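You operate a simulated robot arm through the tools that you are given. There is no shell and no other tool. Be economical: measure what you need, move in short steps, check, and stop when the job is done.

You run a simulated robot arm. Do the job below in one go: nothing can be reset, and whatever is moved stays where it is left.

TASK
Empty the glass beaker into the red can and lock the can.
Fine: put the beaker back; leave the can's lid closed and its knob locked. Set down upright: glass beaker.
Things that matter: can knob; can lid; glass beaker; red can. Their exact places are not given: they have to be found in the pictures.

The check looks at the end state, three seconds after you hand in, the way a careful person would. Anything else that was tipped, shoved, dropped, spilled or broken makes it a failure. Lids that push on must go on centred and level and be pressed home; caps that screw on are set level and turned clockwise until they are tight.

THE ROBOT
A 7-joint arm with a two-finger parallel gripper on a trunk, on a base that drives. Base frame: it is fixed to the floor where the robot stands at the start and does not move with it; the origin is under the middle of the robot, x ahead of it, y to its left, z up. Lengths are in mm, angles in rad, forces in N, time in s.
Its first joint turns from -2.897 to 2.897 rad. Places, roughly: can knob [700, 0, 600]; can lid [700, -100, 600]; red can [700, -100, 500]. Payload 3.43 kg.
The tool frame sits at the grasp point between the pads (the TCP): z along the fingers, y along the line on which they close. The tips reach 34 mm beyond it. The gripper opens to 128 mm. The fingers are 24 mm wide and 12 mm thick; the gripper's body (48 by 130 mm) begins 96 mm behind the TCP.
Orientation is that of the tool frame in the base frame, as a unit quaternion [x, y, z, w]. With the fingers straight down and closing along the base's y, the tool's x points along the base's -x, its y along +y and its z along -z.

THE INTERFACE
- The arm moves only by the tool step_arm. Its argument "targets" is a list of rows, each a list of 3 entries, a list of its own where there are three numbers: the turn, a rotation vector about the tool's x, y, z in units of 6 degrees (1.0 is 6 degrees), then the shift along the tool's x, y, z in units of 20 mm (1.0 is 20 mm), then the gripper command, from -1 (shut) to 1 (fully open), values between in proportion. In form: [[[wx, wy, wz], [x, y, z], grip], ...]. A call has 1 to 20 rows; each row shifts and turns the commanded pose from where the row before left it, along the tool's axes as they then stand. A call with a number of a shift or a turn outside -1 to 1 is refused whole. Each row takes 0.2 s and may step no farther than 50 mm and 0.15 rad from the row before; otherwise, or with a gripper value out of range, the whole call is refused. Where a pose cannot be reached the arm comes as near as it can. A force on the tool above 70 N (or 10 N above the force at the start of the call, whichever is more), or a blocked arm, ends the call early, and 0.2 s more pass. Each finger travels about 153 mm/s and halts on what it meets, pressing with about 41 N; the grip force reading is that of the motor and also rises with nothing between the fingers. The clock runs only during rows and for 0.2 s after the last one: add rows that do not move to give the fingers time. It gives the time, the measured TCP pose, the force on the tool (base axes), the opening and the grip force at its end, in the units of the frame above (readings bear some noise), with the torque about the TCP (base axes, N m) and any sound that the robot's microphone picked up, and new pictures: "pictures" is both (left out), scene, wrist or none.
- Cameras (640 x 400 px; columns grow to the right, rows downward): "scene" is now at [192.9, 216.5, 1356.9]; the picture's right is [-0.22, -0.98, 0.00], its down [-0.65, 0.15, -0.75] and it looks along [0.73, -0.17, -0.66] (base axes); focal length 214 px, centre (320, 200). "wrist" rides on the gripper at [76, -11, -160] in the tool frame; the picture's right is [0.15, 0.99, 0.00], its down [-0.88, 0.13, -0.46] and it looks along [-0.45, 0.07, 0.89] (tool axes); focal length 234 px, centre (320, 200).
- base_move(legs): drives the robot by 1 to 6 legs, each [ahead, turn to the left] in mm and rad, along the robot's own axes; the way and the turn of a leg run together, so that a leg with both is an arc; at most 1500 mm and 3.142 rad a leg. The arm and the cameras ride along, it lands a little off, and it stops where it bumps. It gives what a move gives, and a new picture of the scene camera.
- head_to(pan, tilt): turns the head with the scene camera to pan (to the left, within 2.094 rad either way) and tilt (down, from -0.506 to 1.204), counted from straight ahead of the robot. It gives what a move gives, and a new picture of the scene camera.
- pixel_to_xyz(camera, pixels): for up to 12 pixels [column, row] of the newest picture of that camera ("zoom" is the newest enlarged one), the place [x, y, z] in the base frame of the surface seen there, good to about 3 mm. No time passes.
- inspect(camera, box): a new picture of the part [left, top, right, bottom] of that camera's present view, enlarged. No time passes.
- sign_off(): hands the job in; it is judged then, once.

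Work in short steps. Measure before you move; look again where a grasp or a placing could have gone wrong, and mend it. You have 80 turns and 260 pictures in all, those below and enlarged ones among them. Open the gripper and draw the arm clear of the work before you hand the job in, unless the task says otherwise; then end with one line.

The tools are called after "Call:" by a JSON object that holds its "name" and its "arguments". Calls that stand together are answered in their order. step_arm: Moves the arm, as the interface text tells. Its arguments: {"type":"object","properties":{"targets":{"type":"array"},"pictures":{"type":"string","enum":["both","scene","wrist","none"]}},"required":["targets"]} The other tools are called the same way: base_move (legs) drives the base; head_to (pan, tilt) turns the head that bears the scene camera; pixel_to_xyz (camera, pixels) gives the place of the surface under pixels of a picture; inspect (camera, box) takes an enlarged picture of a part of a camera's view; sign_off () hands the job in.

At the start:

```text
time_s: 0.0
ee_pos: [660.0, -101.3, 1196.4]
orientation: [-0.001, 1.0, 0.0, 0.0]
ft_force: [-0.7, -0.1, -0.4]
ft_torque: [0.02, -0.01, -0.04]
opening: 128.3
grip_force: 0.1
robot x, y, heading: [1.7, -1.0, -0.003]
head pan, tilt: [-0.223, 0.714]
```

scene: 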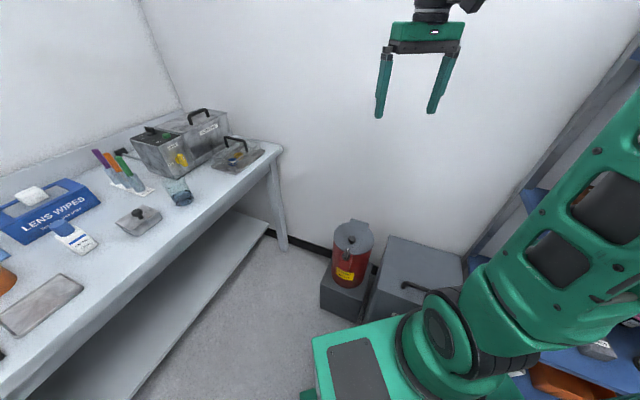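
wrist: 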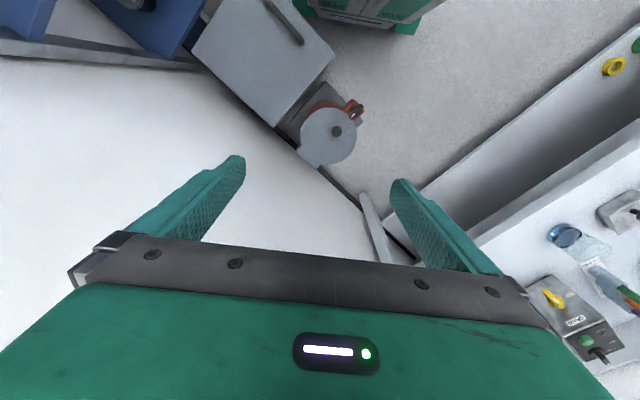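

The scene shows a beaker on the bench near (178,192) and the red can near (352,255). I measure and enlarge both.

Call:
{"name": "inspect", "arguments": {"camera": "scene", "box": [310, 205, 400, 305]}}

Call:
{"name": "inspect", "arguments": {"camera": "scene", "box": [80, 100, 290, 240]}}

Call:
{"name": "pixel_to_xyz", "arguments": {"camera": "scene", "pixels": [[178, 183], [183, 202], [170, 190], [192, 195], [200, 200], [352, 240], [352, 225], [337, 240], [371, 240], [350, 270], [330, 290], [265, 170]]}}

```text
4.00 times, centred on (355, 255) of scene
```

zoom: 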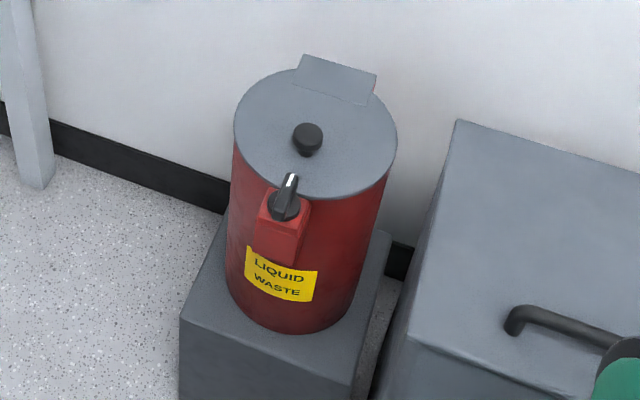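

```text
2.86 times, centred on (185, 170) of scene
```

zoom: 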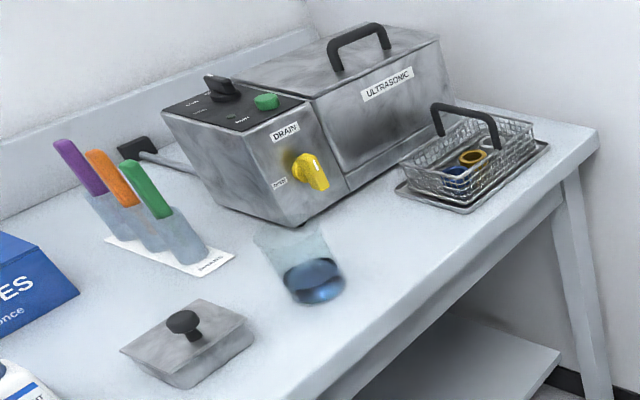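

```text
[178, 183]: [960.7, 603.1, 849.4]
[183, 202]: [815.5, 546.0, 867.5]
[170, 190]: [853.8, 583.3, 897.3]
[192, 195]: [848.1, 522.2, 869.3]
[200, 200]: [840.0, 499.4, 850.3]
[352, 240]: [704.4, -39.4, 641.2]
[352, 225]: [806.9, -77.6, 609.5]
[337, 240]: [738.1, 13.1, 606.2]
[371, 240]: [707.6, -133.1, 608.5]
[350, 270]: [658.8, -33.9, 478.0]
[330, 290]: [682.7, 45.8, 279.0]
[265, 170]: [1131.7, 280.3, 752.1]
```

I take precise points on the beaker from the newest enlargement, then on the can.

Call:
{"name": "pixel_to_xyz", "arguments": {"camera": "zoom", "pixels": [[255, 240], [290, 228], [327, 250], [290, 285], [318, 300], [343, 285], [310, 265], [370, 300], [230, 310], [300, 215], [205, 260], [183, 320]]}}

Call:
{"name": "inspect", "arguments": {"camera": "scene", "box": [320, 205, 390, 265]}}

Call:
{"name": "inspect", "arguments": {"camera": "scene", "box": [150, 165, 210, 215]}}

```text
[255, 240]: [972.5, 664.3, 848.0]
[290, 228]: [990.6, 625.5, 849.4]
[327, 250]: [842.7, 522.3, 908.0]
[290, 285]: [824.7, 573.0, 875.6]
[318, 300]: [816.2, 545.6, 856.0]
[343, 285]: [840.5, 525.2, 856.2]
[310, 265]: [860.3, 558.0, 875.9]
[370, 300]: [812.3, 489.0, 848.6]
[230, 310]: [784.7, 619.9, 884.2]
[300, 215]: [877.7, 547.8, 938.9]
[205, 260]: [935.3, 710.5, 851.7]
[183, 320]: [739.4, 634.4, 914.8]
```

```text
6.67 times, centred on (355, 235) of scene
```

zoom: 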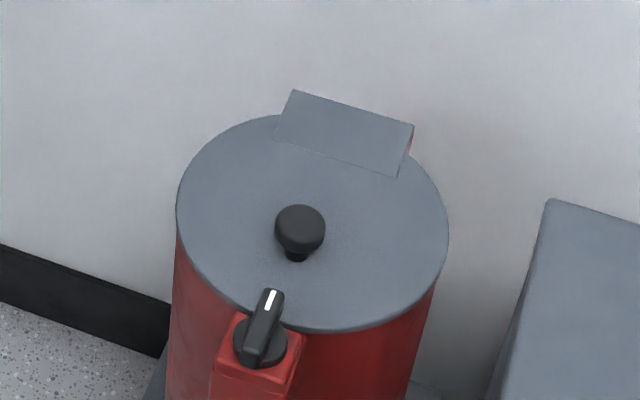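

```text
8.00 times, centred on (180, 190) of scene
```

zoom: 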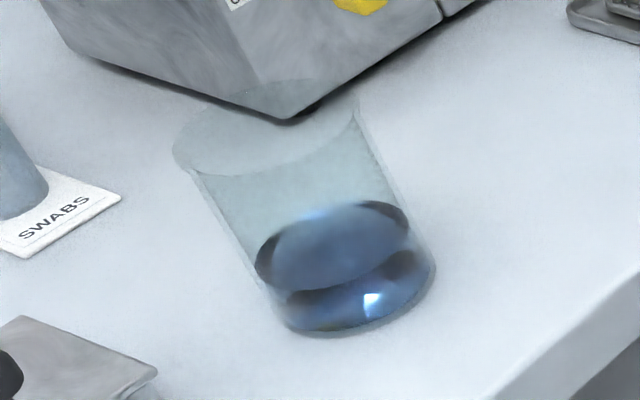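

The beaker is clear now; I measure rim, liquid edges and base, and surrounding clearance.

Call:
{"name": "pixel_to_xyz", "arguments": {"camera": "zoom", "pixels": [[256, 262], [408, 225], [333, 245], [280, 310], [433, 270], [355, 332], [178, 160], [190, 170], [270, 172], [355, 110], [290, 120], [105, 365]]}}

Call:
{"name": "inspect", "arguments": {"camera": "scene", "box": [320, 205, 390, 265]}}

```text
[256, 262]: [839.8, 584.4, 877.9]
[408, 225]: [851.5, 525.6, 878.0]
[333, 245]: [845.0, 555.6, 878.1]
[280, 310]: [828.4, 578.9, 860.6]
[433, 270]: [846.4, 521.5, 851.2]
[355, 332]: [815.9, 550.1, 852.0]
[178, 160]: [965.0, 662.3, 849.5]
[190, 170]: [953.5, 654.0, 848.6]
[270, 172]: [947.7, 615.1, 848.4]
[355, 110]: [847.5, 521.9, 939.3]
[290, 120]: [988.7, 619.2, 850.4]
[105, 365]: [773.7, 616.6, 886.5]
```

```text
6.67 times, centred on (355, 235) of scene
```

zoom: 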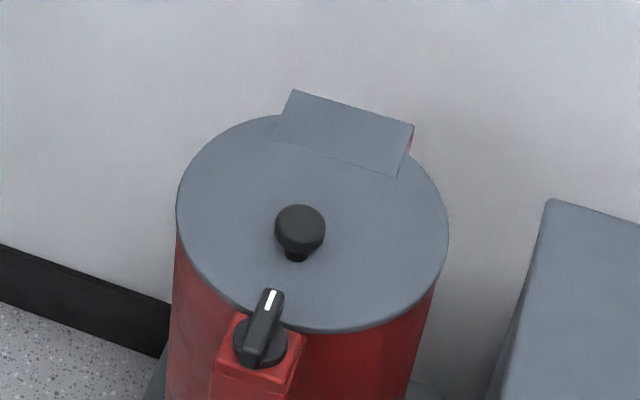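

Beaker: centre about (847,554), radius about 33, bench 849, rim about 940. Now the can's points: lid edges, ball knob, lock knob.

Call:
{"name": "pixel_to_xyz", "arguments": {"camera": "zoom", "pixels": [[300, 222], [298, 258], [270, 297], [262, 330], [255, 360], [240, 345], [290, 345], [280, 375], [182, 200], [444, 235], [285, 100], [405, 170]]}}

Call:
{"name": "inspect", "arguments": {"camera": "scene", "box": [335, 230, 365, 290]}}

Call:
{"name": "inspect", "arguments": {"camera": "wrist", "box": [270, 70, 390, 190]}}

```text
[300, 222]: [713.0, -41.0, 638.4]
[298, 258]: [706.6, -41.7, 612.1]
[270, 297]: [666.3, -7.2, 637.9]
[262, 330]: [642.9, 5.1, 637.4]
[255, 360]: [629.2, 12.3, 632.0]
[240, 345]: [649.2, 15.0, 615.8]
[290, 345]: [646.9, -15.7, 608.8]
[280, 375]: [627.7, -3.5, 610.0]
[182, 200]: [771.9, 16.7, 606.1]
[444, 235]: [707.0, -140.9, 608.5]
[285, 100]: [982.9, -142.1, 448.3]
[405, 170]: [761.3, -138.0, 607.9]
```

```text
6.67 times, centred on (350, 260) of scene
```

zoom: 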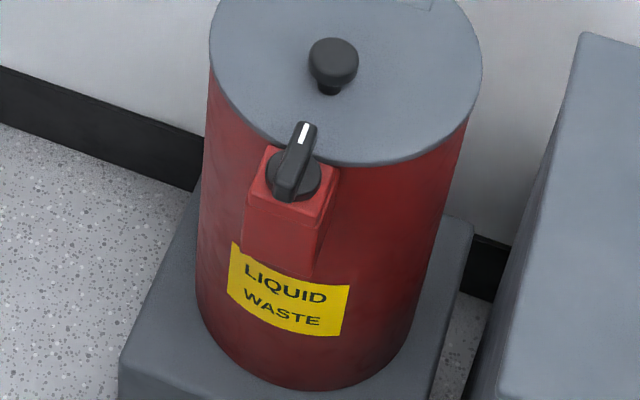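

```text
3.33 times, centred on (330, 130) of wrist
```

zoom: 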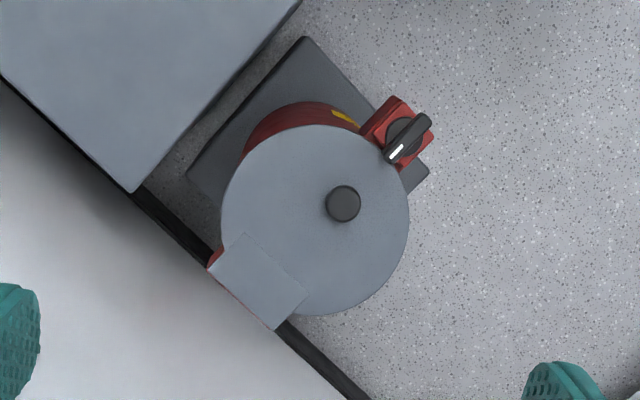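

The can's lock knob sits on a red block at about (647,1,637), its pointer aimed at the lid centre (~(737,-57)); the lid handle is at (714,-41,640) and the hinge on the wall side. I bring the gripper above the knob, yawed 30° so the fingers straddle the lever, and look.

Call:
{"name": "step_arm", "arguments": {"targets": [[[0, 0, 0], [0.12, 1, 1], 1], [[0, 0, 0], [0.12, 1, 1], 1], [[0, 0, 0], [0.12, 1, 1], 1], [[0, 0, 0], [0.12, 1, 1], 1], [[0, 0, 0], [0.12, 1, 1], 1], [[0, 0, 1], [0, 0, 1], 1], [[0, 0, 1], [0, 0, 1], 1], [[0, 0, 1], [0, 0, 1], 1], [[0, 0, 1], [0, 0, 1], 1], [[0, 0, 1], [0, 0, 1], 1], [[0, 0, 0], [0, 0, 1], 1], [[0, 0, 0], [0, 0, 1], 1], [[0, 0, 0], [0, 0, 1], 1], [[0, 0, 0], [0, 0, 1], 1], [[0, 0, 0], [0, 0, 1], 1], [[0, 0, 0], [0, 0, 1], 0], [[0, 0, 0], [0, 0, 1], 0], [[0, 0, 0], [0, 0, 1], 0], [[0, 0, 0], [0, 0, 1], 0]]}}

```text
time_s: 4.0
ee_pos: [638.1, -1.7, 825.3]
orientation: [0.259, 0.966, 0.002, 0.006]
ft_force: [-0.6, 0.2, -0.5]
ft_torque: [0.02, 0.02, -0.01]
opening: 63.8
grip_force: 0.1
robot x, y, heading: [0.7, -1.1, -0.002]
head pan, tilt: [-0.223, 0.714]
```

scene: 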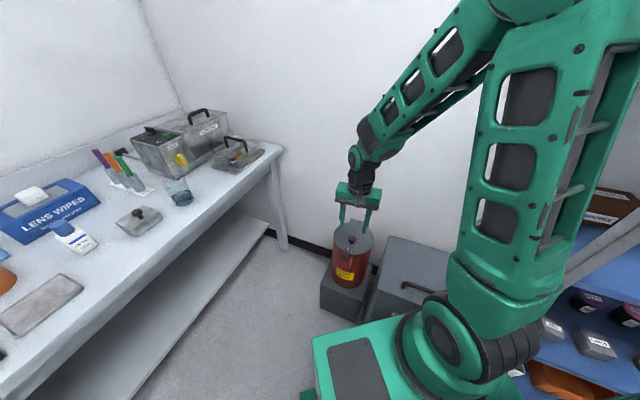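
wrist: 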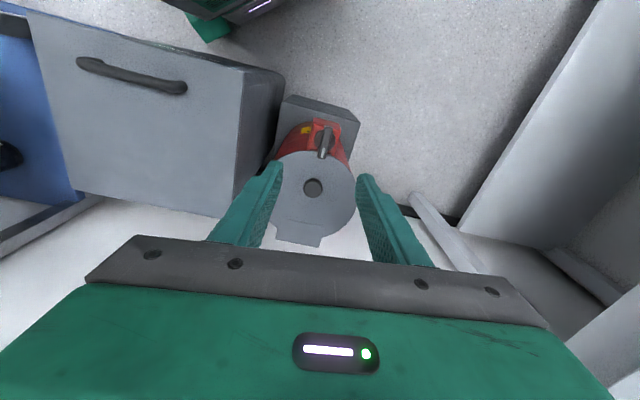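

I enlarge the knob in the wrist view (around (322,140)).

Call:
{"name": "inspect", "arguments": {"camera": "wrist", "box": [270, 105, 360, 185]}}

Call:
{"name": "pixel_to_xyz", "arguments": {"camera": "zoom", "pixels": [[300, 300], [355, 120]]}}

```text
5.00 times, centred on (315, 145) of wrist
```

zoom: 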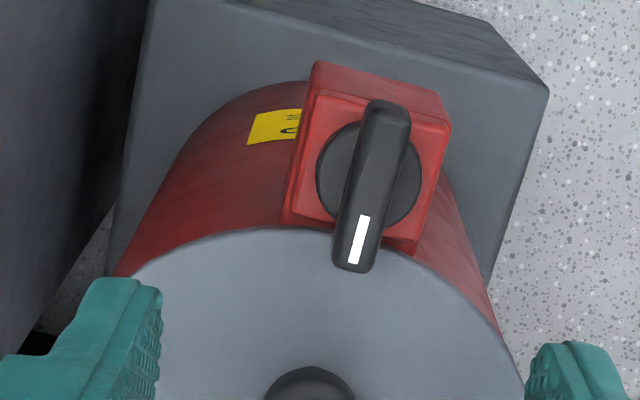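

```text
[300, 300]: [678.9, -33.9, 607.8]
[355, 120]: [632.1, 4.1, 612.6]
```

I measure the lever, disc, handle and hinge tab in this view.

Call:
{"name": "pixel_to_xyz", "arguments": {"camera": "zoom", "pixels": [[388, 110], [352, 258], [370, 190], [328, 180], [412, 200], [310, 380], [360, 90], [440, 130], [300, 230], [410, 245]]}}

Call:
{"name": "pixel_to_xyz", "arguments": {"camera": "wrist", "pixels": [[313, 185], [297, 240], [276, 238], [320, 240], [355, 187], [305, 150], [274, 190], [465, 225], [330, 225], [290, 225]]}}

```text
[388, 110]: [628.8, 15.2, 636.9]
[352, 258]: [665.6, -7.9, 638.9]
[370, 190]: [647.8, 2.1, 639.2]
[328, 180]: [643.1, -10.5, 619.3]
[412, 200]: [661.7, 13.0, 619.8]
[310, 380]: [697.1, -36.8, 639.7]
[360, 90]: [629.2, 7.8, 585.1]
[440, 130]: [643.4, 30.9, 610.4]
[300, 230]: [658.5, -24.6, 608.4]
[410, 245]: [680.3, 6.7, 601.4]
```

```text
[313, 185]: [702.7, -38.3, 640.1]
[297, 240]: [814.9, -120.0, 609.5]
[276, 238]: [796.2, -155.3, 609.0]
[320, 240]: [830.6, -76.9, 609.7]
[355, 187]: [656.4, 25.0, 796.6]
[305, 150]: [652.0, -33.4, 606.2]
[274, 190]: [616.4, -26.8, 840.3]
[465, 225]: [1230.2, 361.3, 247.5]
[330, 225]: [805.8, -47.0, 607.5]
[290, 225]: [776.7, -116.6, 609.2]
```

The lever's middle is (648,2.5), top z 639, axis about -32°. I come down above it with a partly closed gripper and check the settled pose.

Call:
{"name": "step_arm", "arguments": {"targets": [[[0, 0, 0.3], [0, 0, 1], -0.3], [[0, 0, 0], [0, 0, 1], -0.3], [[0, 0, 0], [0, 0, 1], -0.3], [[0, 0, 0], [0, 0, 1], -0.3], [[0, 0, 0], [0, 0, 1], -0.3], [[0, 0, 0], [0, 0, 0], -0.3], [[0, 0, 0], [0, 0, 0], -0.3]]}}

```text
time_s: 5.6
ee_pos: [640.8, -5.2, 725.6]
orientation: [0.274, 0.962, 0.002, 0.007]
ft_force: [0.5, -0.2, 0.0]
ft_torque: [0.01, 0.02, 0.01]
opening: 44.9
grip_force: 0.0
robot x, y, heading: [1.8, -0.3, 0.0]
head pan, tilt: [-0.223, 0.714]
```

scene: 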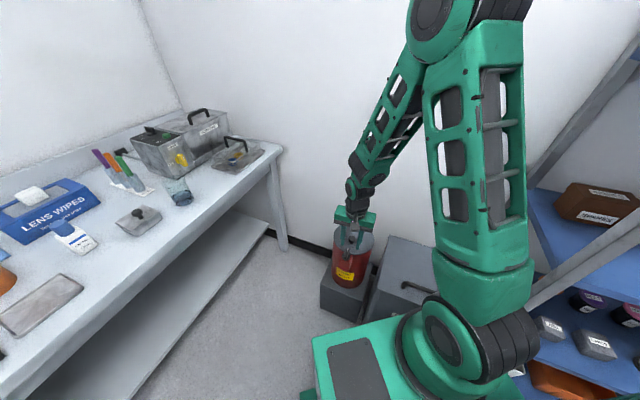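
wrist: 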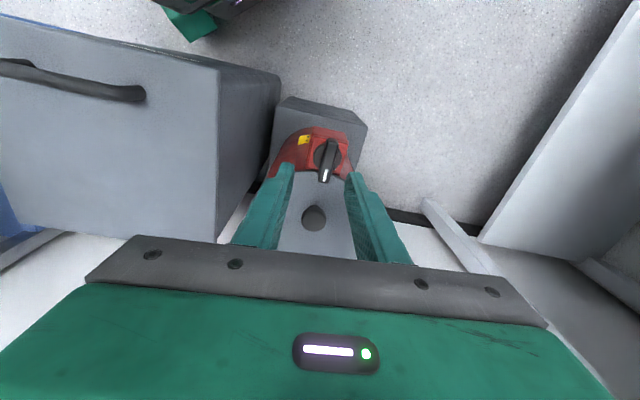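

Shift by (7,8) mm and lower to TCP z≈654 with the fingers straddling the lever.

Call:
{"name": "step_arm", "arguments": {"targets": [[[0, 0, 0], [-0.1, 0.52, 0.5], -0.3], [[0, 0, 0], [0, 0, 1], -0.3], [[0, 0, 0], [0, 0, 1], -0.3], [[0, 0, 0], [0, 0, 1], -0.3], [[0, 0, 0], [0, 0, 0], -0.3], [[0, 0, 0], [0, 0, 0], -0.3]]}}

Call:
{"name": "inspect", "arguments": {"camera": "wrist", "box": [240, 110, 400, 230]}}

```text
time_s: 7.0
ee_pos: [647.2, 5.4, 654.6]
orientation: [0.274, 0.962, 0.001, 0.005]
ft_force: [0.5, -0.2, -0.2]
ft_torque: [-0.02, 0.01, 0.02]
opening: 44.9
grip_force: 0.0
robot x, y, heading: [-1.3, -0.1, -0.003]
head pan, tilt: [-0.223, 0.714]
```

scene: 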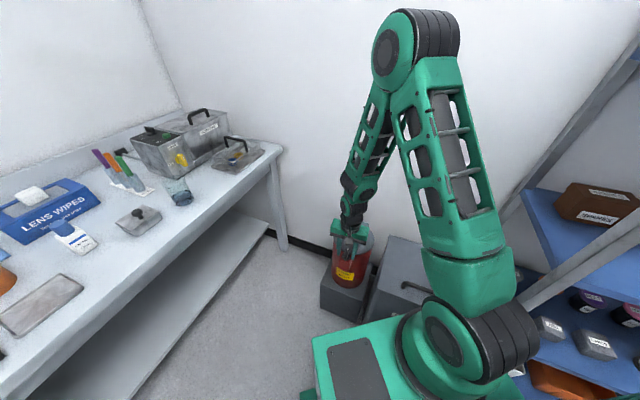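
wrist: 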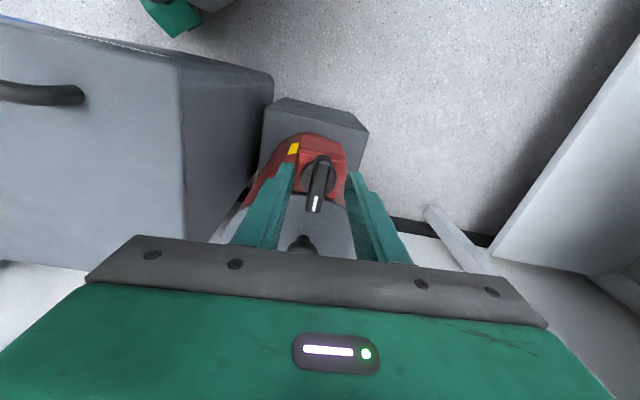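

```text
3.33 times, centred on (320, 170) of wrist
```

zoom: 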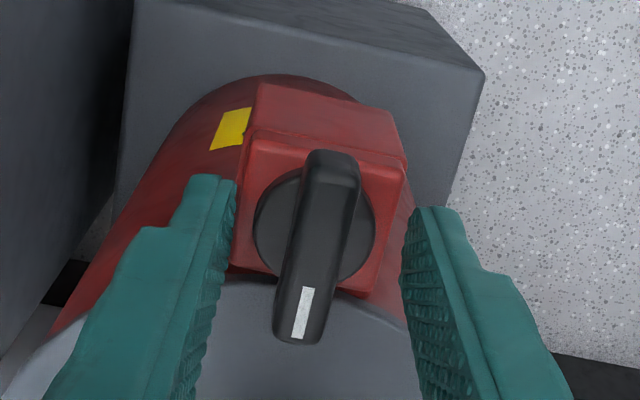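

Fingers straddle the lever well. I close, then try the first 18° counter-clockwise (seen from above) to see whether it moves.

Call:
{"name": "step_arm", "arguments": {"targets": [[[0, 0, 0], [0, 0, 0], -1], [[0, 0, 0], [0, 0, 0], -1], [[0, 0, 0], [0, 0, 0], -1], [[0, 0, -0.5], [0, 0, 0], -1], [[0, 0, -0.5], [0, 0, 0], -1], [[0, 0, -1], [0, 0, 0], -1], [[0, 0, -1], [0, 0, 0], -1], [[0, 0, 0], [0, 0, 0], -1]], "pictures": "wrist"}}

```text
time_s: 8.8
ee_pos: [646.1, 2.0, 654.7]
orientation: [0.121, 0.993, -0.001, 0.005]
ft_force: [-17.1, -27.3, -2.1]
ft_torque: [-0.55, 0.52, -0.14]
opening: 13.8
grip_force: 45.1
robot x, y, heading: [-0.9, 0.5, 0.0]
head pan, tilt: [-0.223, 0.714]
```

wrist: 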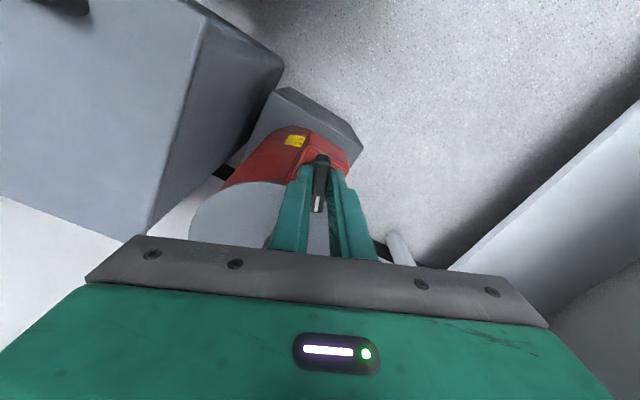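

It turns freely (18°); lateral load 32 N because I'm ~3 mm off its axis. I correct that and turn on in the same direction.

Call:
{"name": "step_arm", "arguments": {"targets": [[[0, 0, 0], [0.02, -0.18, 0], -1], [[0, 0, -1], [0, 0, 0], -1], [[0, 0, -1], [0, 0, 0], -1], [[0, 0, -1], [0, 0, 0], -1], [[0, 0, -1], [0, 0, 0], -1], [[0, 0, 0], [0, 0, 0], -1]], "pictures": "wrist"}}

Call:
{"name": "inspect", "arguments": {"camera": "wrist", "box": [240, 110, 400, 230]}}

```text
time_s: 10.2
ee_pos: [646.1, 1.0, 654.4]
orientation: [-0.089, 0.996, -0.001, 0.006]
ft_force: [-16.4, -8.9, 10.5]
ft_torque: [-0.27, 1.5, -0.01]
opening: 13.9
grip_force: 45.3
robot x, y, heading: [2.0, 0.5, 0.002]
head pan, tilt: [-0.223, 0.714]
```

wrist: 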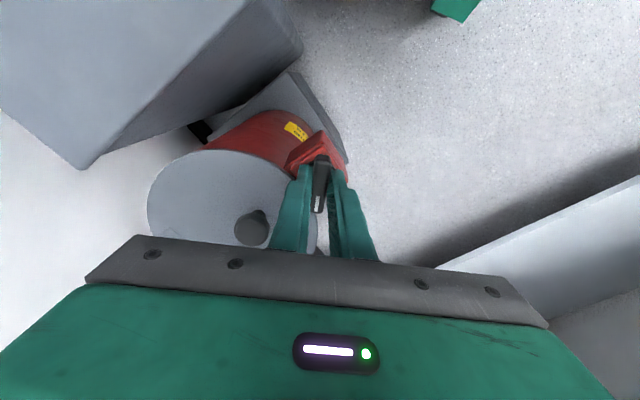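

```text
3.33 times, centred on (320, 170) of wrist
```

zoom: 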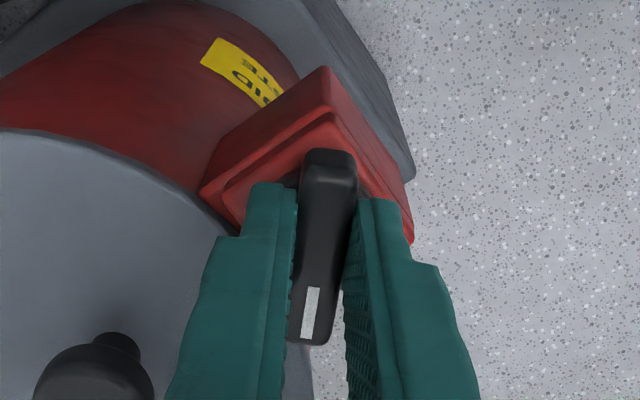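

42° turned, no torque about z. I continue another 48°.

Call:
{"name": "step_arm", "arguments": {"targets": [[[0, 0, -1], [0.06, 0, 0], -1], [[0, 0, -1], [0, 0, 0], -1], [[0, 0, -1], [0, 0, 0], -1], [[0, 0, -1], [0, 0, 0], -1], [[0, 0, -1], [0, 0, 0], -1], [[0, 0, -1], [0, 0, 0], -1], [[0, 0, -1], [0, 0, 0], -1], [[0, 0, -1], [0, 0, 0], -1], [[0, 0, 0], [0, 0, 0], -1]], "pictures": "wrist"}}

Call:
{"name": "inspect", "arguments": {"camera": "wrist", "box": [240, 110, 400, 230]}}

```text
time_s: 12.2
ee_pos: [647.6, -0.4, 654.3]
orientation: [-0.486, 0.874, -0.005, 0.007]
ft_force: [26.4, -28.6, 19.0]
ft_torque: [0.36, -0.53, -1.27]
opening: 14.9
grip_force: 44.9
robot x, y, heading: [-3.8, -2.5, -0.003]
head pan, tilt: [-0.223, 0.714]
```

wrist: 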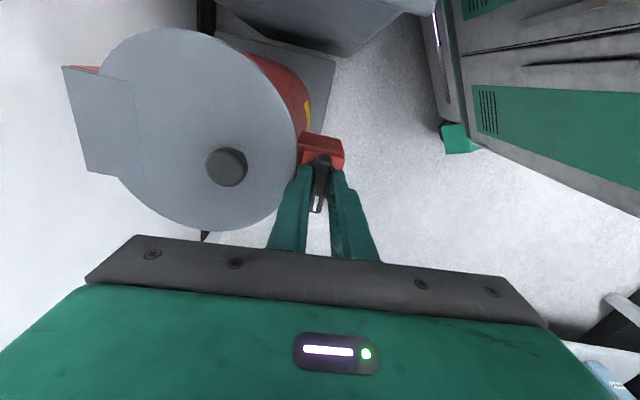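

```text
3.33 times, centred on (320, 170) of wrist
```

zoom: 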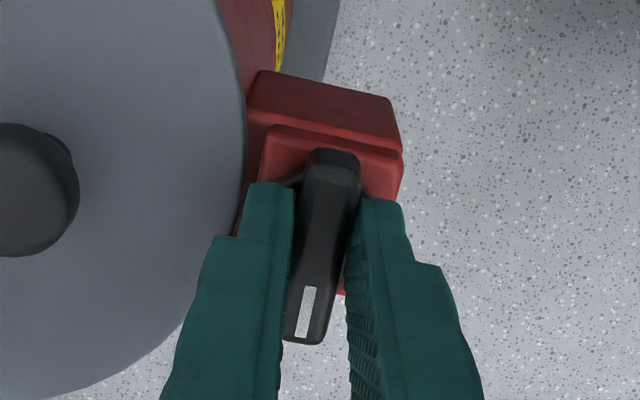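

The knob reached its stop after 90° (pointer now tangential): taken as unlocked. I release, rise, yaw back and go above the lid handle at about (710,-42).

Call:
{"name": "step_arm", "arguments": {"targets": [[[0, 0, 0], [0, 0, 0], 0], [[0, 0, 0], [0, 0, 0], 0], [[0, 0, 0], [0, 0, -1], 0], [[0, 0, 0], [0, 0, -1], 0], [[0, 0, 0], [0, 0, -1], 0], [[0, 0, 1], [0, 0, -1], 0], [[0, 0, 1], [0, 0, 0], 0], [[0, 0, 1], [0, 0, 0], 0], [[0, 0, 1], [0, 0, 0], 0], [[0, 0, 1], [0, 0, 0], 0], [[0, 0, 1], [0, 0, 0], 0], [[0, 0, 1], [0, 0, 0], 0], [[0, 0, 1], [0, 0, 0], 0], [[0, 0, 1], [0, 0, 0], 0], [[0, 0, 1], [0, 0, 0], 0], [[0, 0, 1], [0, 0, 0], 0], [[0, 0, 1], [0, 0, 0], 0], [[0, 0, 1], [0, 0, 0], 0], [[0, 0, 1], [0, 0, 0], 0]], "pictures": "none"}}

Call:
{"name": "step_arm", "arguments": {"targets": [[[0, 0, 1], [-1, 0, 0], 0], [[0, 0, 0], [-1, 0, 0], 0], [[0, 0, 0], [-1, 0, 0], 0], [[0, 0, 0], [-0.7, -0.2, 0], 0], [[0, 0, 0], [0, 0, 0], 0], [[0, 0, 0], [0, 0, 0], 0]], "pictures": "wrist"}}

Call:
{"name": "inspect", "arguments": {"camera": "wrist", "box": [200, 60, 440, 260]}}

```text
time_s: 16.2
ee_pos: [643.8, 0.7, 734.7]
orientation: [0.224, 0.975, 0.002, 0.006]
ft_force: [-0.3, -0.8, -0.3]
ft_torque: [-0.03, 0.03, 0.01]
opening: 64.2
grip_force: 0.0
robot x, y, heading: [-0.9, -1.6, 0.001]
head pan, tilt: [-0.223, 0.714]
```

```text
time_s: 17.6
ee_pos: [705.8, -39.1, 735.4]
orientation: [0.274, 0.962, 0.002, 0.006]
ft_force: [-0.4, 0.0, -0.2]
ft_torque: [-0.01, 0.02, 0.0]
opening: 64.1
grip_force: 0.1
robot x, y, heading: [-4.8, 1.5, 0.002]
head pan, tilt: [-0.223, 0.714]
```

wrist: 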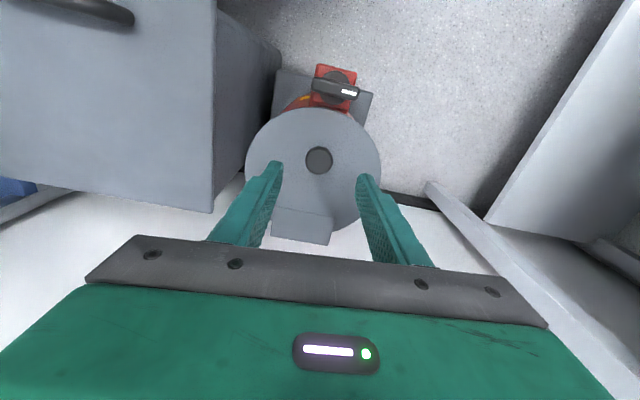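

```text
2.00 times, centred on (320, 160) of wrist
```

zoom: 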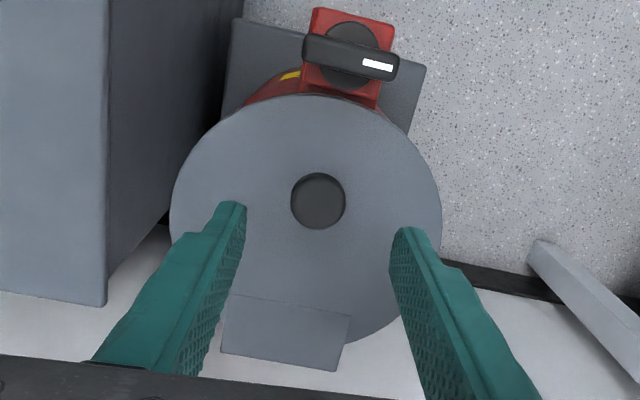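

The knob is now tangential. I measure handle, lid rim, hinge tab and the wall behind.

Call:
{"name": "pixel_to_xyz", "arguments": {"camera": "zoom", "pixels": [[318, 202], [294, 200], [343, 204], [318, 178], [318, 226], [176, 205], [437, 205], [310, 98], [230, 298], [348, 318], [222, 350], [336, 368]]}}

Call:
{"name": "pixel_to_xyz", "arguments": {"camera": "wrist", "pixels": [[240, 178], [340, 238], [260, 218], [355, 215]]}}

```text
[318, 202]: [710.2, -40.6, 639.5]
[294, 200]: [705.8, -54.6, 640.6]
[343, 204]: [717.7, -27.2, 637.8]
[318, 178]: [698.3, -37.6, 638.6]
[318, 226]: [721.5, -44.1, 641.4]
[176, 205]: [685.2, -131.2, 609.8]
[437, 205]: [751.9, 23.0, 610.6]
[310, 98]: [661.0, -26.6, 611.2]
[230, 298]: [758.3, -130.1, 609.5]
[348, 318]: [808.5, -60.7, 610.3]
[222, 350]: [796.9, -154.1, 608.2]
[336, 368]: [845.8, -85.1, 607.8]
```

```text
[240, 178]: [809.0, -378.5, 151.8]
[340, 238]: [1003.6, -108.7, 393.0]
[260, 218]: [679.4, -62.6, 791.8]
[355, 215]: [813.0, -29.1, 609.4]
```

Handle centre (711,-41), top 640, head about 30 wide; hinge direction v is at ~55°. I align yaw, descend to TCP z 648 and close.

Call:
{"name": "step_arm", "arguments": {"targets": [[[0, 0, 0.45], [-0.27, 0.05, 0.37], 0], [[0, 0, 0], [0, 0, 1], 0], [[0, 0, 0], [0, 0, 1], 0], [[0, 0, 0], [0, 0, 1], 0], [[0, 0, 0], [0, 0, 1], 0], [[0, 0, 0], [0, 0, 0], 0], [[0, 0, 0], [0, 0, 0], -1], [[0, 0, 0], [0, 0, 0], -1], [[0, 0, 0], [0, 0, 0], -1]], "pictures": "wrist"}}

Call:
{"name": "inspect", "arguments": {"camera": "wrist", "box": [200, 60, 440, 260]}}

```text
time_s: 19.6
ee_pos: [710.3, -44.1, 649.0]
orientation: [0.297, 0.955, 0.0, 0.005]
ft_force: [-7.2, -10.3, -3.6]
ft_torque: [-0.02, 0.42, 0.0]
opening: 31.3
grip_force: 45.0
robot x, y, heading: [0.4, -0.7, 0.003]
head pan, tilt: [-0.223, 0.714]
```

wrist: 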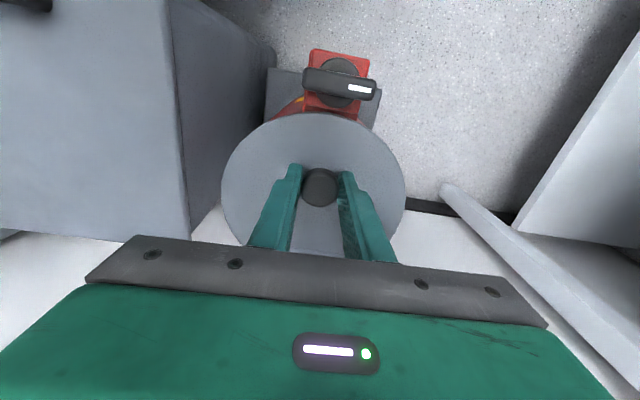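

```text
2.00 times, centred on (320, 160) of wrist
```

zoom: 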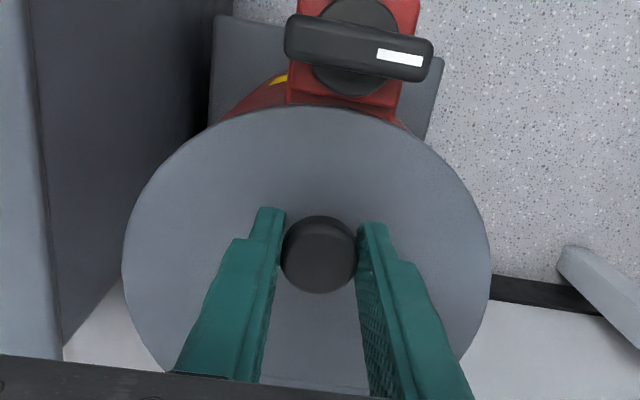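

The handle is gripped (31 mm). Since the hinge is on the wall side, the tool stays pointing down and the handle pivots in the pads; I lift 20 mm as a probe and read the forces.

Call:
{"name": "step_arm", "arguments": {"targets": [[[0, 0, 0], [-0.05, 0, -0.3], -1], [[0, 0, 0], [-0.07, 0, -0.3], -1], [[0, 0, 0], [-0.09, 0, -0.4], -1], [[0, 0, 0], [0, 0, 0], -1]], "pictures": "both"}}

Call:
{"name": "inspect", "arguments": {"camera": "scene", "box": [310, 205, 400, 275]}}

```text
time_s: 20.6
ee_pos: [713.7, -43.5, 667.4]
orientation: [0.297, 0.955, 0.001, 0.005]
ft_force: [-10.5, -17.1, -8.2]
ft_torque: [0.12, 1.01, -0.02]
opening: 31.2
grip_force: 45.4
robot x, y, heading: [0.6, 0.2, 0.001]
head pan, tilt: [-0.223, 0.714]
```

scene: 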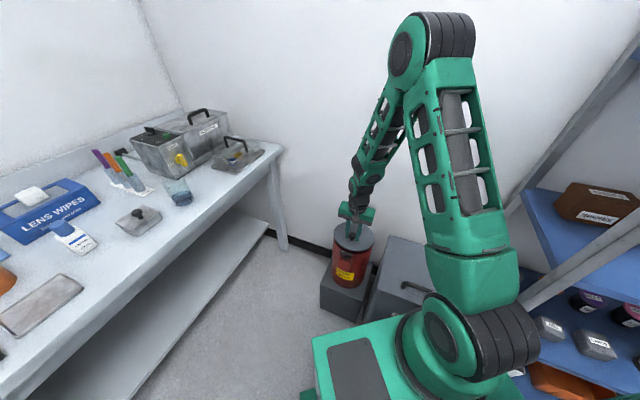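
wrist: 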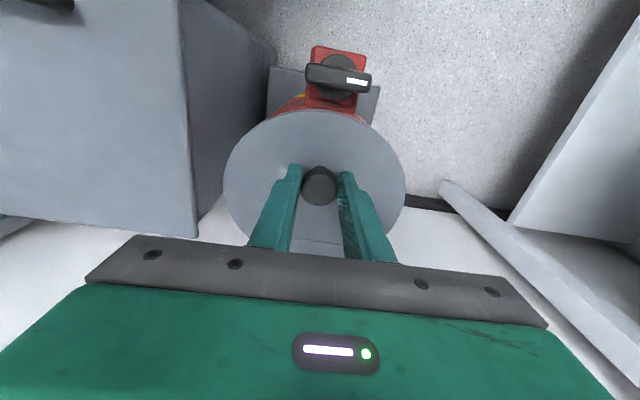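

```text
5.71 times, centred on (355, 240) of scene
```

zoom: 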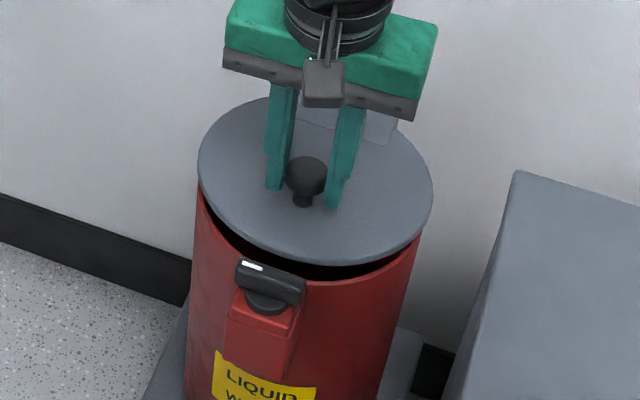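

The lid opens; only a ~20 N sideways load along -v from a small offset. I correct y and follow an arc of ~113 mm radius to about 30°.

Call:
{"name": "step_arm", "arguments": {"targets": [[[0, 0, 0], [-0.15, -0.1, -0.18], -1], [[0, 0, 0], [-0.15, 0, -0.18], -1], [[0, 0, 0], [-0.25, 0, -0.42], -1], [[0, 0, 0], [-0.29, 0, -0.405], -1], [[0, 0, 0], [-0.32, 0, -0.375], -1], [[0, 0, 0], [0, 0, 0], -1]], "pictures": "both"}}

Call:
{"name": "inspect", "arguments": {"camera": "scene", "box": [310, 195, 400, 265]}}

```text
time_s: 22.0
ee_pos: [730.5, -57.5, 699.6]
orientation: [0.295, 0.955, 0.002, 0.005]
ft_force: [-20.2, 8.2, 3.8]
ft_torque: [0.76, 1.22, 0.08]
opening: 30.9
grip_force: 45.6
robot x, y, heading: [1.9, 2.5, -0.001]
head pan, tilt: [-0.223, 0.714]
```

scene: 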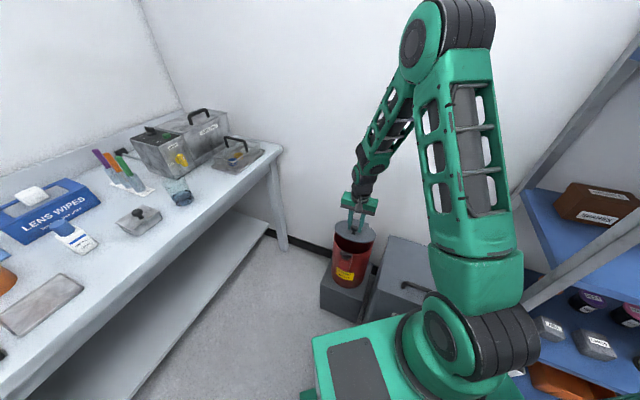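
wrist: 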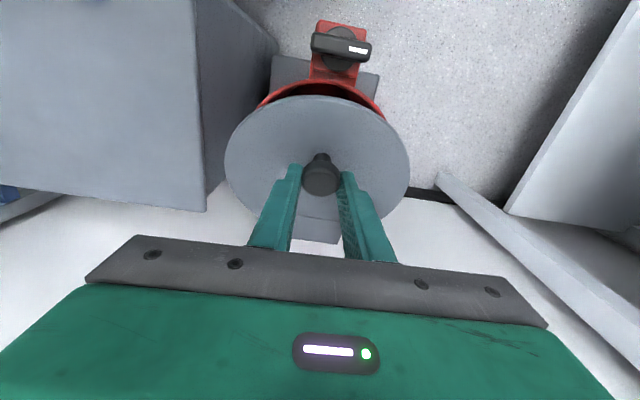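

```text
5.71 times, centred on (355, 230) of scene
```

zoom: 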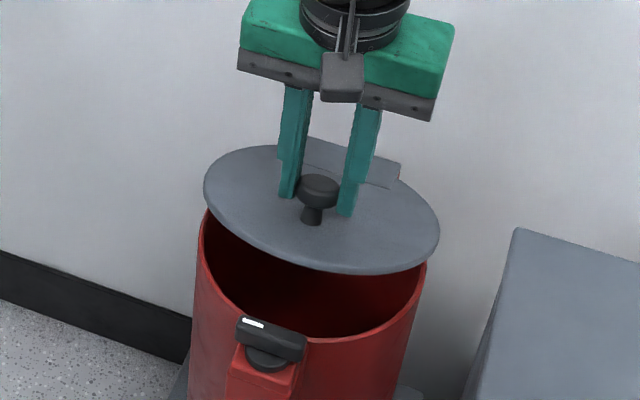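

Force -21 N along u means the hinge is farther back than assumed: radius refit to ~131 mm, axis near (816,-115,605). I continue on that arc to ~50°, tilting the tool 12° with the lid to keep the tips off it.

Call:
{"name": "step_arm", "arguments": {"targets": [[[0, 0.67, 0], [-0.15, 0, -0.425], -1], [[0, 0.67, 0], [-0.415, 0, -0.445], -1], [[0, 0.67, 0], [-0.42, 0, -0.45], -1], [[0, 0, 0], [-0.38, 0, -0.43], -1], [[0, 0, 0], [-0.415, 0, -0.39], -1], [[0, 0, 0], [0, 0, 0], -1]], "pictures": "both"}}

Call:
{"name": "inspect", "arguments": {"camera": "scene", "box": [310, 175, 400, 265]}}

```text
time_s: 23.4
ee_pos: [763.5, -80.0, 738.7]
orientation: [0.294, 0.95, 0.034, -0.096]
ft_force: [-20.5, 6.0, 11.4]
ft_torque: [0.71, 1.34, 0.09]
opening: 31.1
grip_force: 45.2
robot x, y, heading: [2.7, 1.9, -0.003]
head pan, tilt: [-0.223, 0.714]
```

scene: 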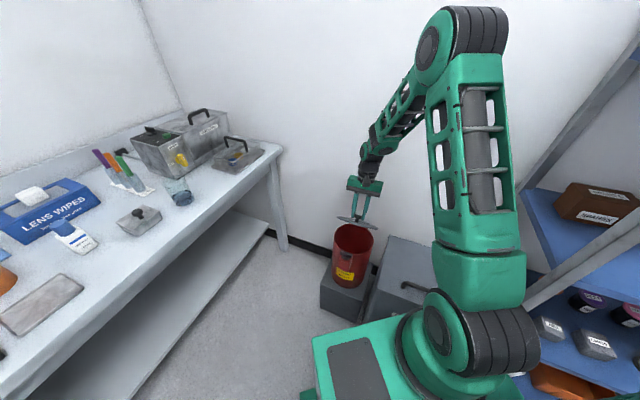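
wrist: 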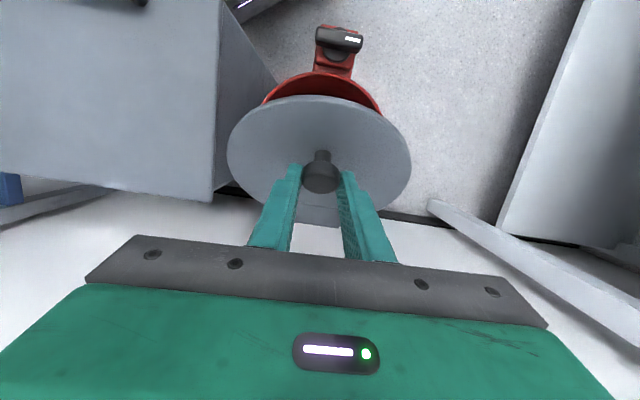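

```text
4.44 times, centred on (355, 220) of scene
```

zoom: 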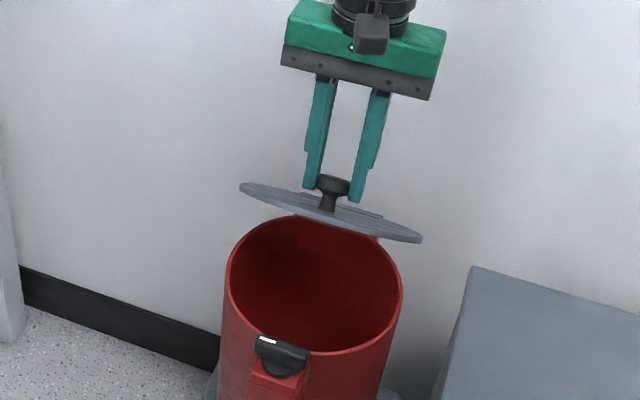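

Lid is at ~50°, loads small (19 N inward). I continue with a slightly larger radius to ~75°.

Call:
{"name": "step_arm", "arguments": {"targets": [[[0, 0, 0], [-0.38, 0, -0.43], -1], [[0, 0, 0], [-0.47, 0, -0.34], -1], [[0, 0, 0], [-0.495, 0, -0.295], -1], [[0, 0, 0], [-0.52, 0, -0.255], -1], [[0, 0, 0], [-0.535, 0, -0.205], -1], [[0, 0, 0], [0, 0, 0], -1]], "pictures": "both"}}

Call:
{"name": "inspect", "arguments": {"camera": "scene", "box": [310, 165, 400, 255]}}

```text
time_s: 24.8
ee_pos: [809.1, -113.2, 755.8]
orientation: [0.295, 0.95, 0.032, -0.094]
ft_force: [-9.1, -5.8, -5.7]
ft_torque: [0.15, 0.58, 0.16]
opening: 28.4
grip_force: 45.1
robot x, y, heading: [0.7, 2.2, -0.001]
head pan, tilt: [-0.223, 0.714]
```

scene: 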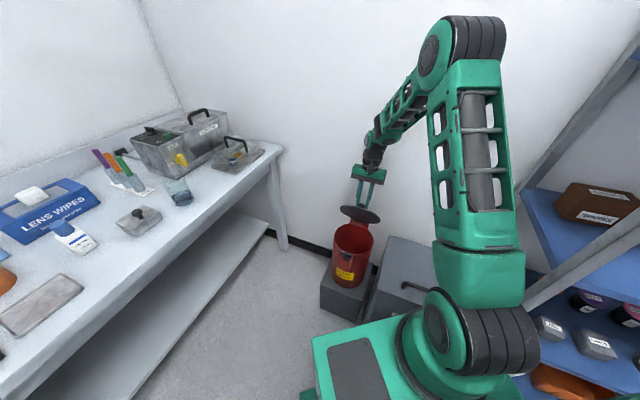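
wrist: 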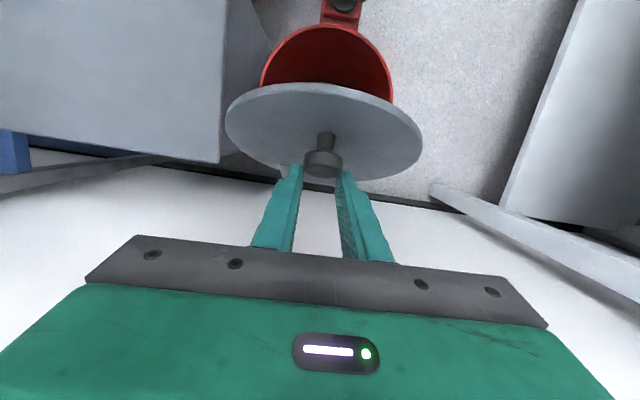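

```text
4.44 times, centred on (355, 210) of scene
```

zoom: 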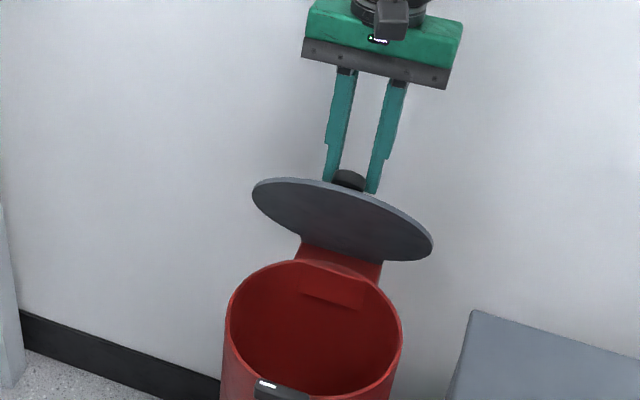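

The head is slipping toward the tips (opening 28). I measure the lid's present angle before continuing.

Call:
{"name": "pixel_to_xyz", "arguments": {"camera": "zoom", "pixels": [[265, 185], [330, 186], [425, 250], [400, 215], [350, 250], [310, 235], [300, 250], [378, 265], [350, 173]]}}

Call:
{"name": "inspect", "arguments": {"camera": "wrist", "box": [240, 110, 400, 230]}}

```text
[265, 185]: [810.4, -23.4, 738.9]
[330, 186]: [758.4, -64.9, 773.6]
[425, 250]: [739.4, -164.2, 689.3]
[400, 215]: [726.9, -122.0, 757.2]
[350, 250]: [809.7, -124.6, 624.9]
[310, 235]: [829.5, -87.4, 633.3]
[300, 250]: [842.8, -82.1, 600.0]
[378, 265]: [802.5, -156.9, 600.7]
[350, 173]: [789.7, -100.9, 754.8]
```

```text
3.33 times, centred on (320, 170) of wrist
```

zoom: 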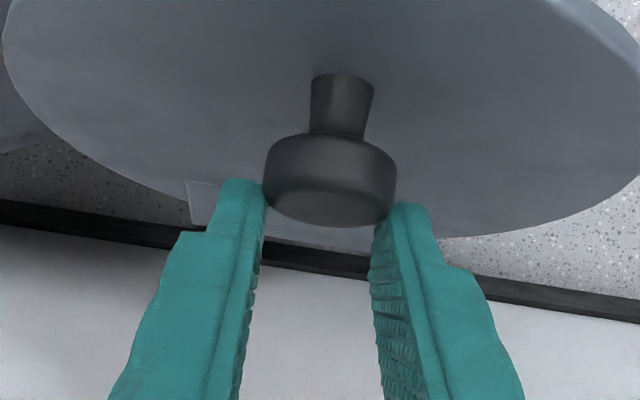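

Lid is at ~62°; true hinge is near U=747 along u, z=605, radius 140, and the fingers hold the head off-centre. I follow that exact arc from here while un-tilting the tool, three steps, then check.

Call:
{"name": "step_arm", "arguments": {"targets": [[[0, -0.32, 0], [-0.52, 0, -0.305], -1], [[0, -0.32, 0], [-0.54, 0, -0.235], -1], [[0, -0.32, 0], [-0.56, 0, -0.16], -1], [[0, 0, 0], [0, 0, 0], -1]], "pictures": "both"}}

Call:
{"name": "inspect", "arguments": {"camera": "wrist", "box": [240, 110, 400, 230]}}

Call:
{"name": "inspect", "arguments": {"camera": "scene", "box": [310, 165, 400, 255]}}

```text
time_s: 25.8
ee_pos: [836.4, -129.4, 766.4]
orientation: [0.295, 0.954, 0.018, -0.045]
ft_force: [-0.1, -0.9, 0.1]
ft_torque: [0.0, -0.02, 0.0]
opening: 0.2
grip_force: 33.3
robot x, y, heading: [-3.3, -1.1, 0.003]
head pan, tilt: [-0.223, 0.714]
```

scene: 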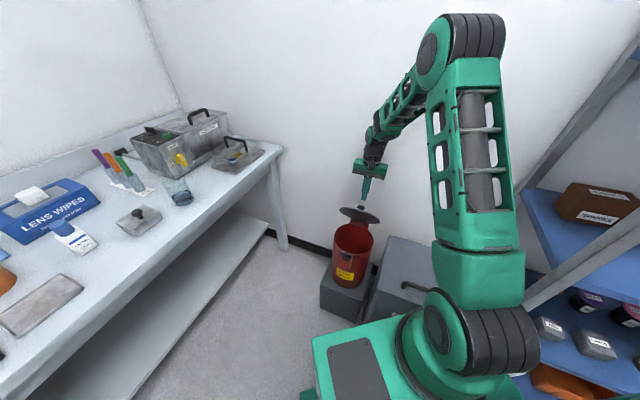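
wrist: 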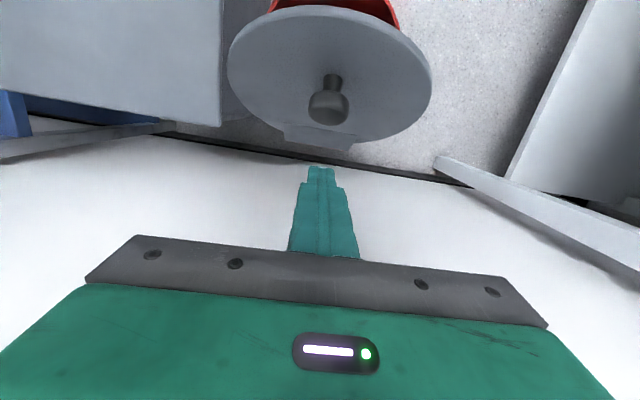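

```text
3.33 times, centred on (320, 170) of wrist
```

zoom: 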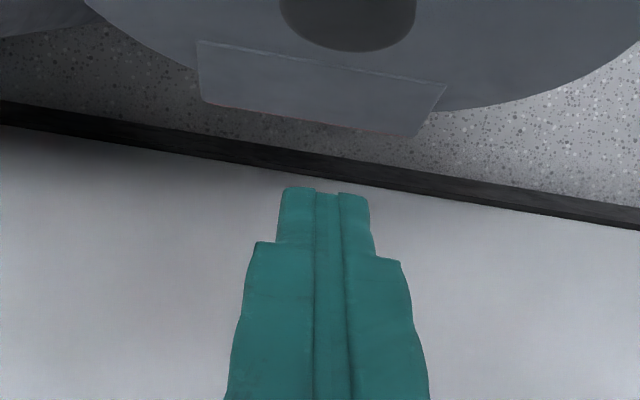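

```text
4.44 times, centred on (355, 210) of scene
```

zoom: 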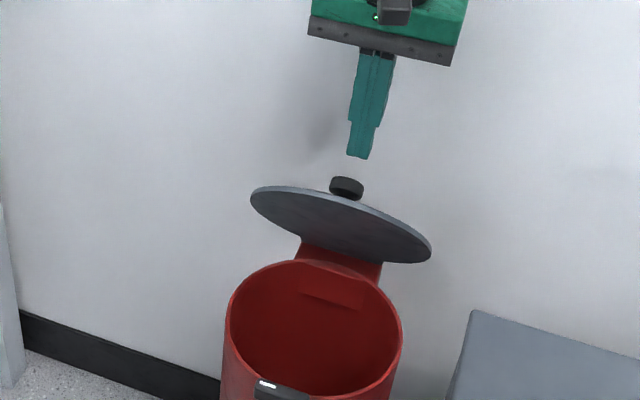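

Luckily the lid stays by itself at ~60° (friction hinge). I go over it to its front side with closed fingers to push it further open; first rise, untilt and cross over.

Call:
{"name": "step_arm", "arguments": {"targets": [[[0, -0.9, 0], [0, 0, -1], -1], [[0, 0, 0], [0, 0, -1], -1], [[0, 0, 0], [0, 0, -1], -1], [[0, 0, 0], [0, 0, -1], -1], [[0, 0, 0], [1, 0, -0.2], -1], [[0, 0, 0], [1, 0, 0], -1], [[0, 0, 0], [1, 0, 0], -1], [[0, 0, 0], [1, 0, 0], -1], [[0, 0, 0], [1, 0, 0], -1], [[0, 0, 0], [1, 0, 0], -1], [[0, 0, 0], [1, 0, 0], -1], [[0, 0, 0], [0, 0, 0], -1]], "pictures": "wrist"}}

```text
time_s: 28.4
ee_pos: [724.2, -52.9, 850.4]
orientation: [0.296, 0.955, 0.005, -0.001]
ft_force: [0.0, 0.0, 0.2]
ft_torque: [0.0, -0.05, -0.01]
opening: 0.1
grip_force: 33.0
robot x, y, heading: [-2.9, 1.8, 0.002]
head pan, tilt: [-0.223, 0.714]
```

wrist: 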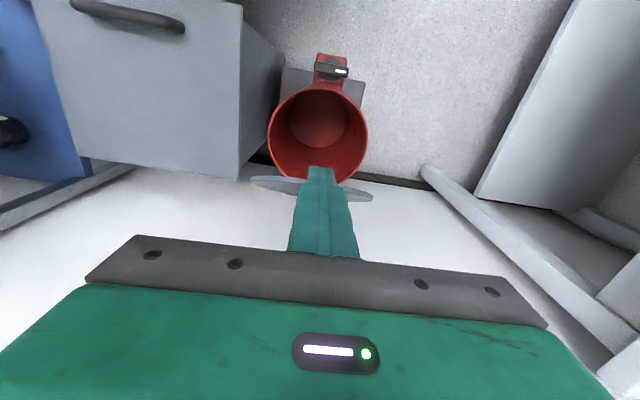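

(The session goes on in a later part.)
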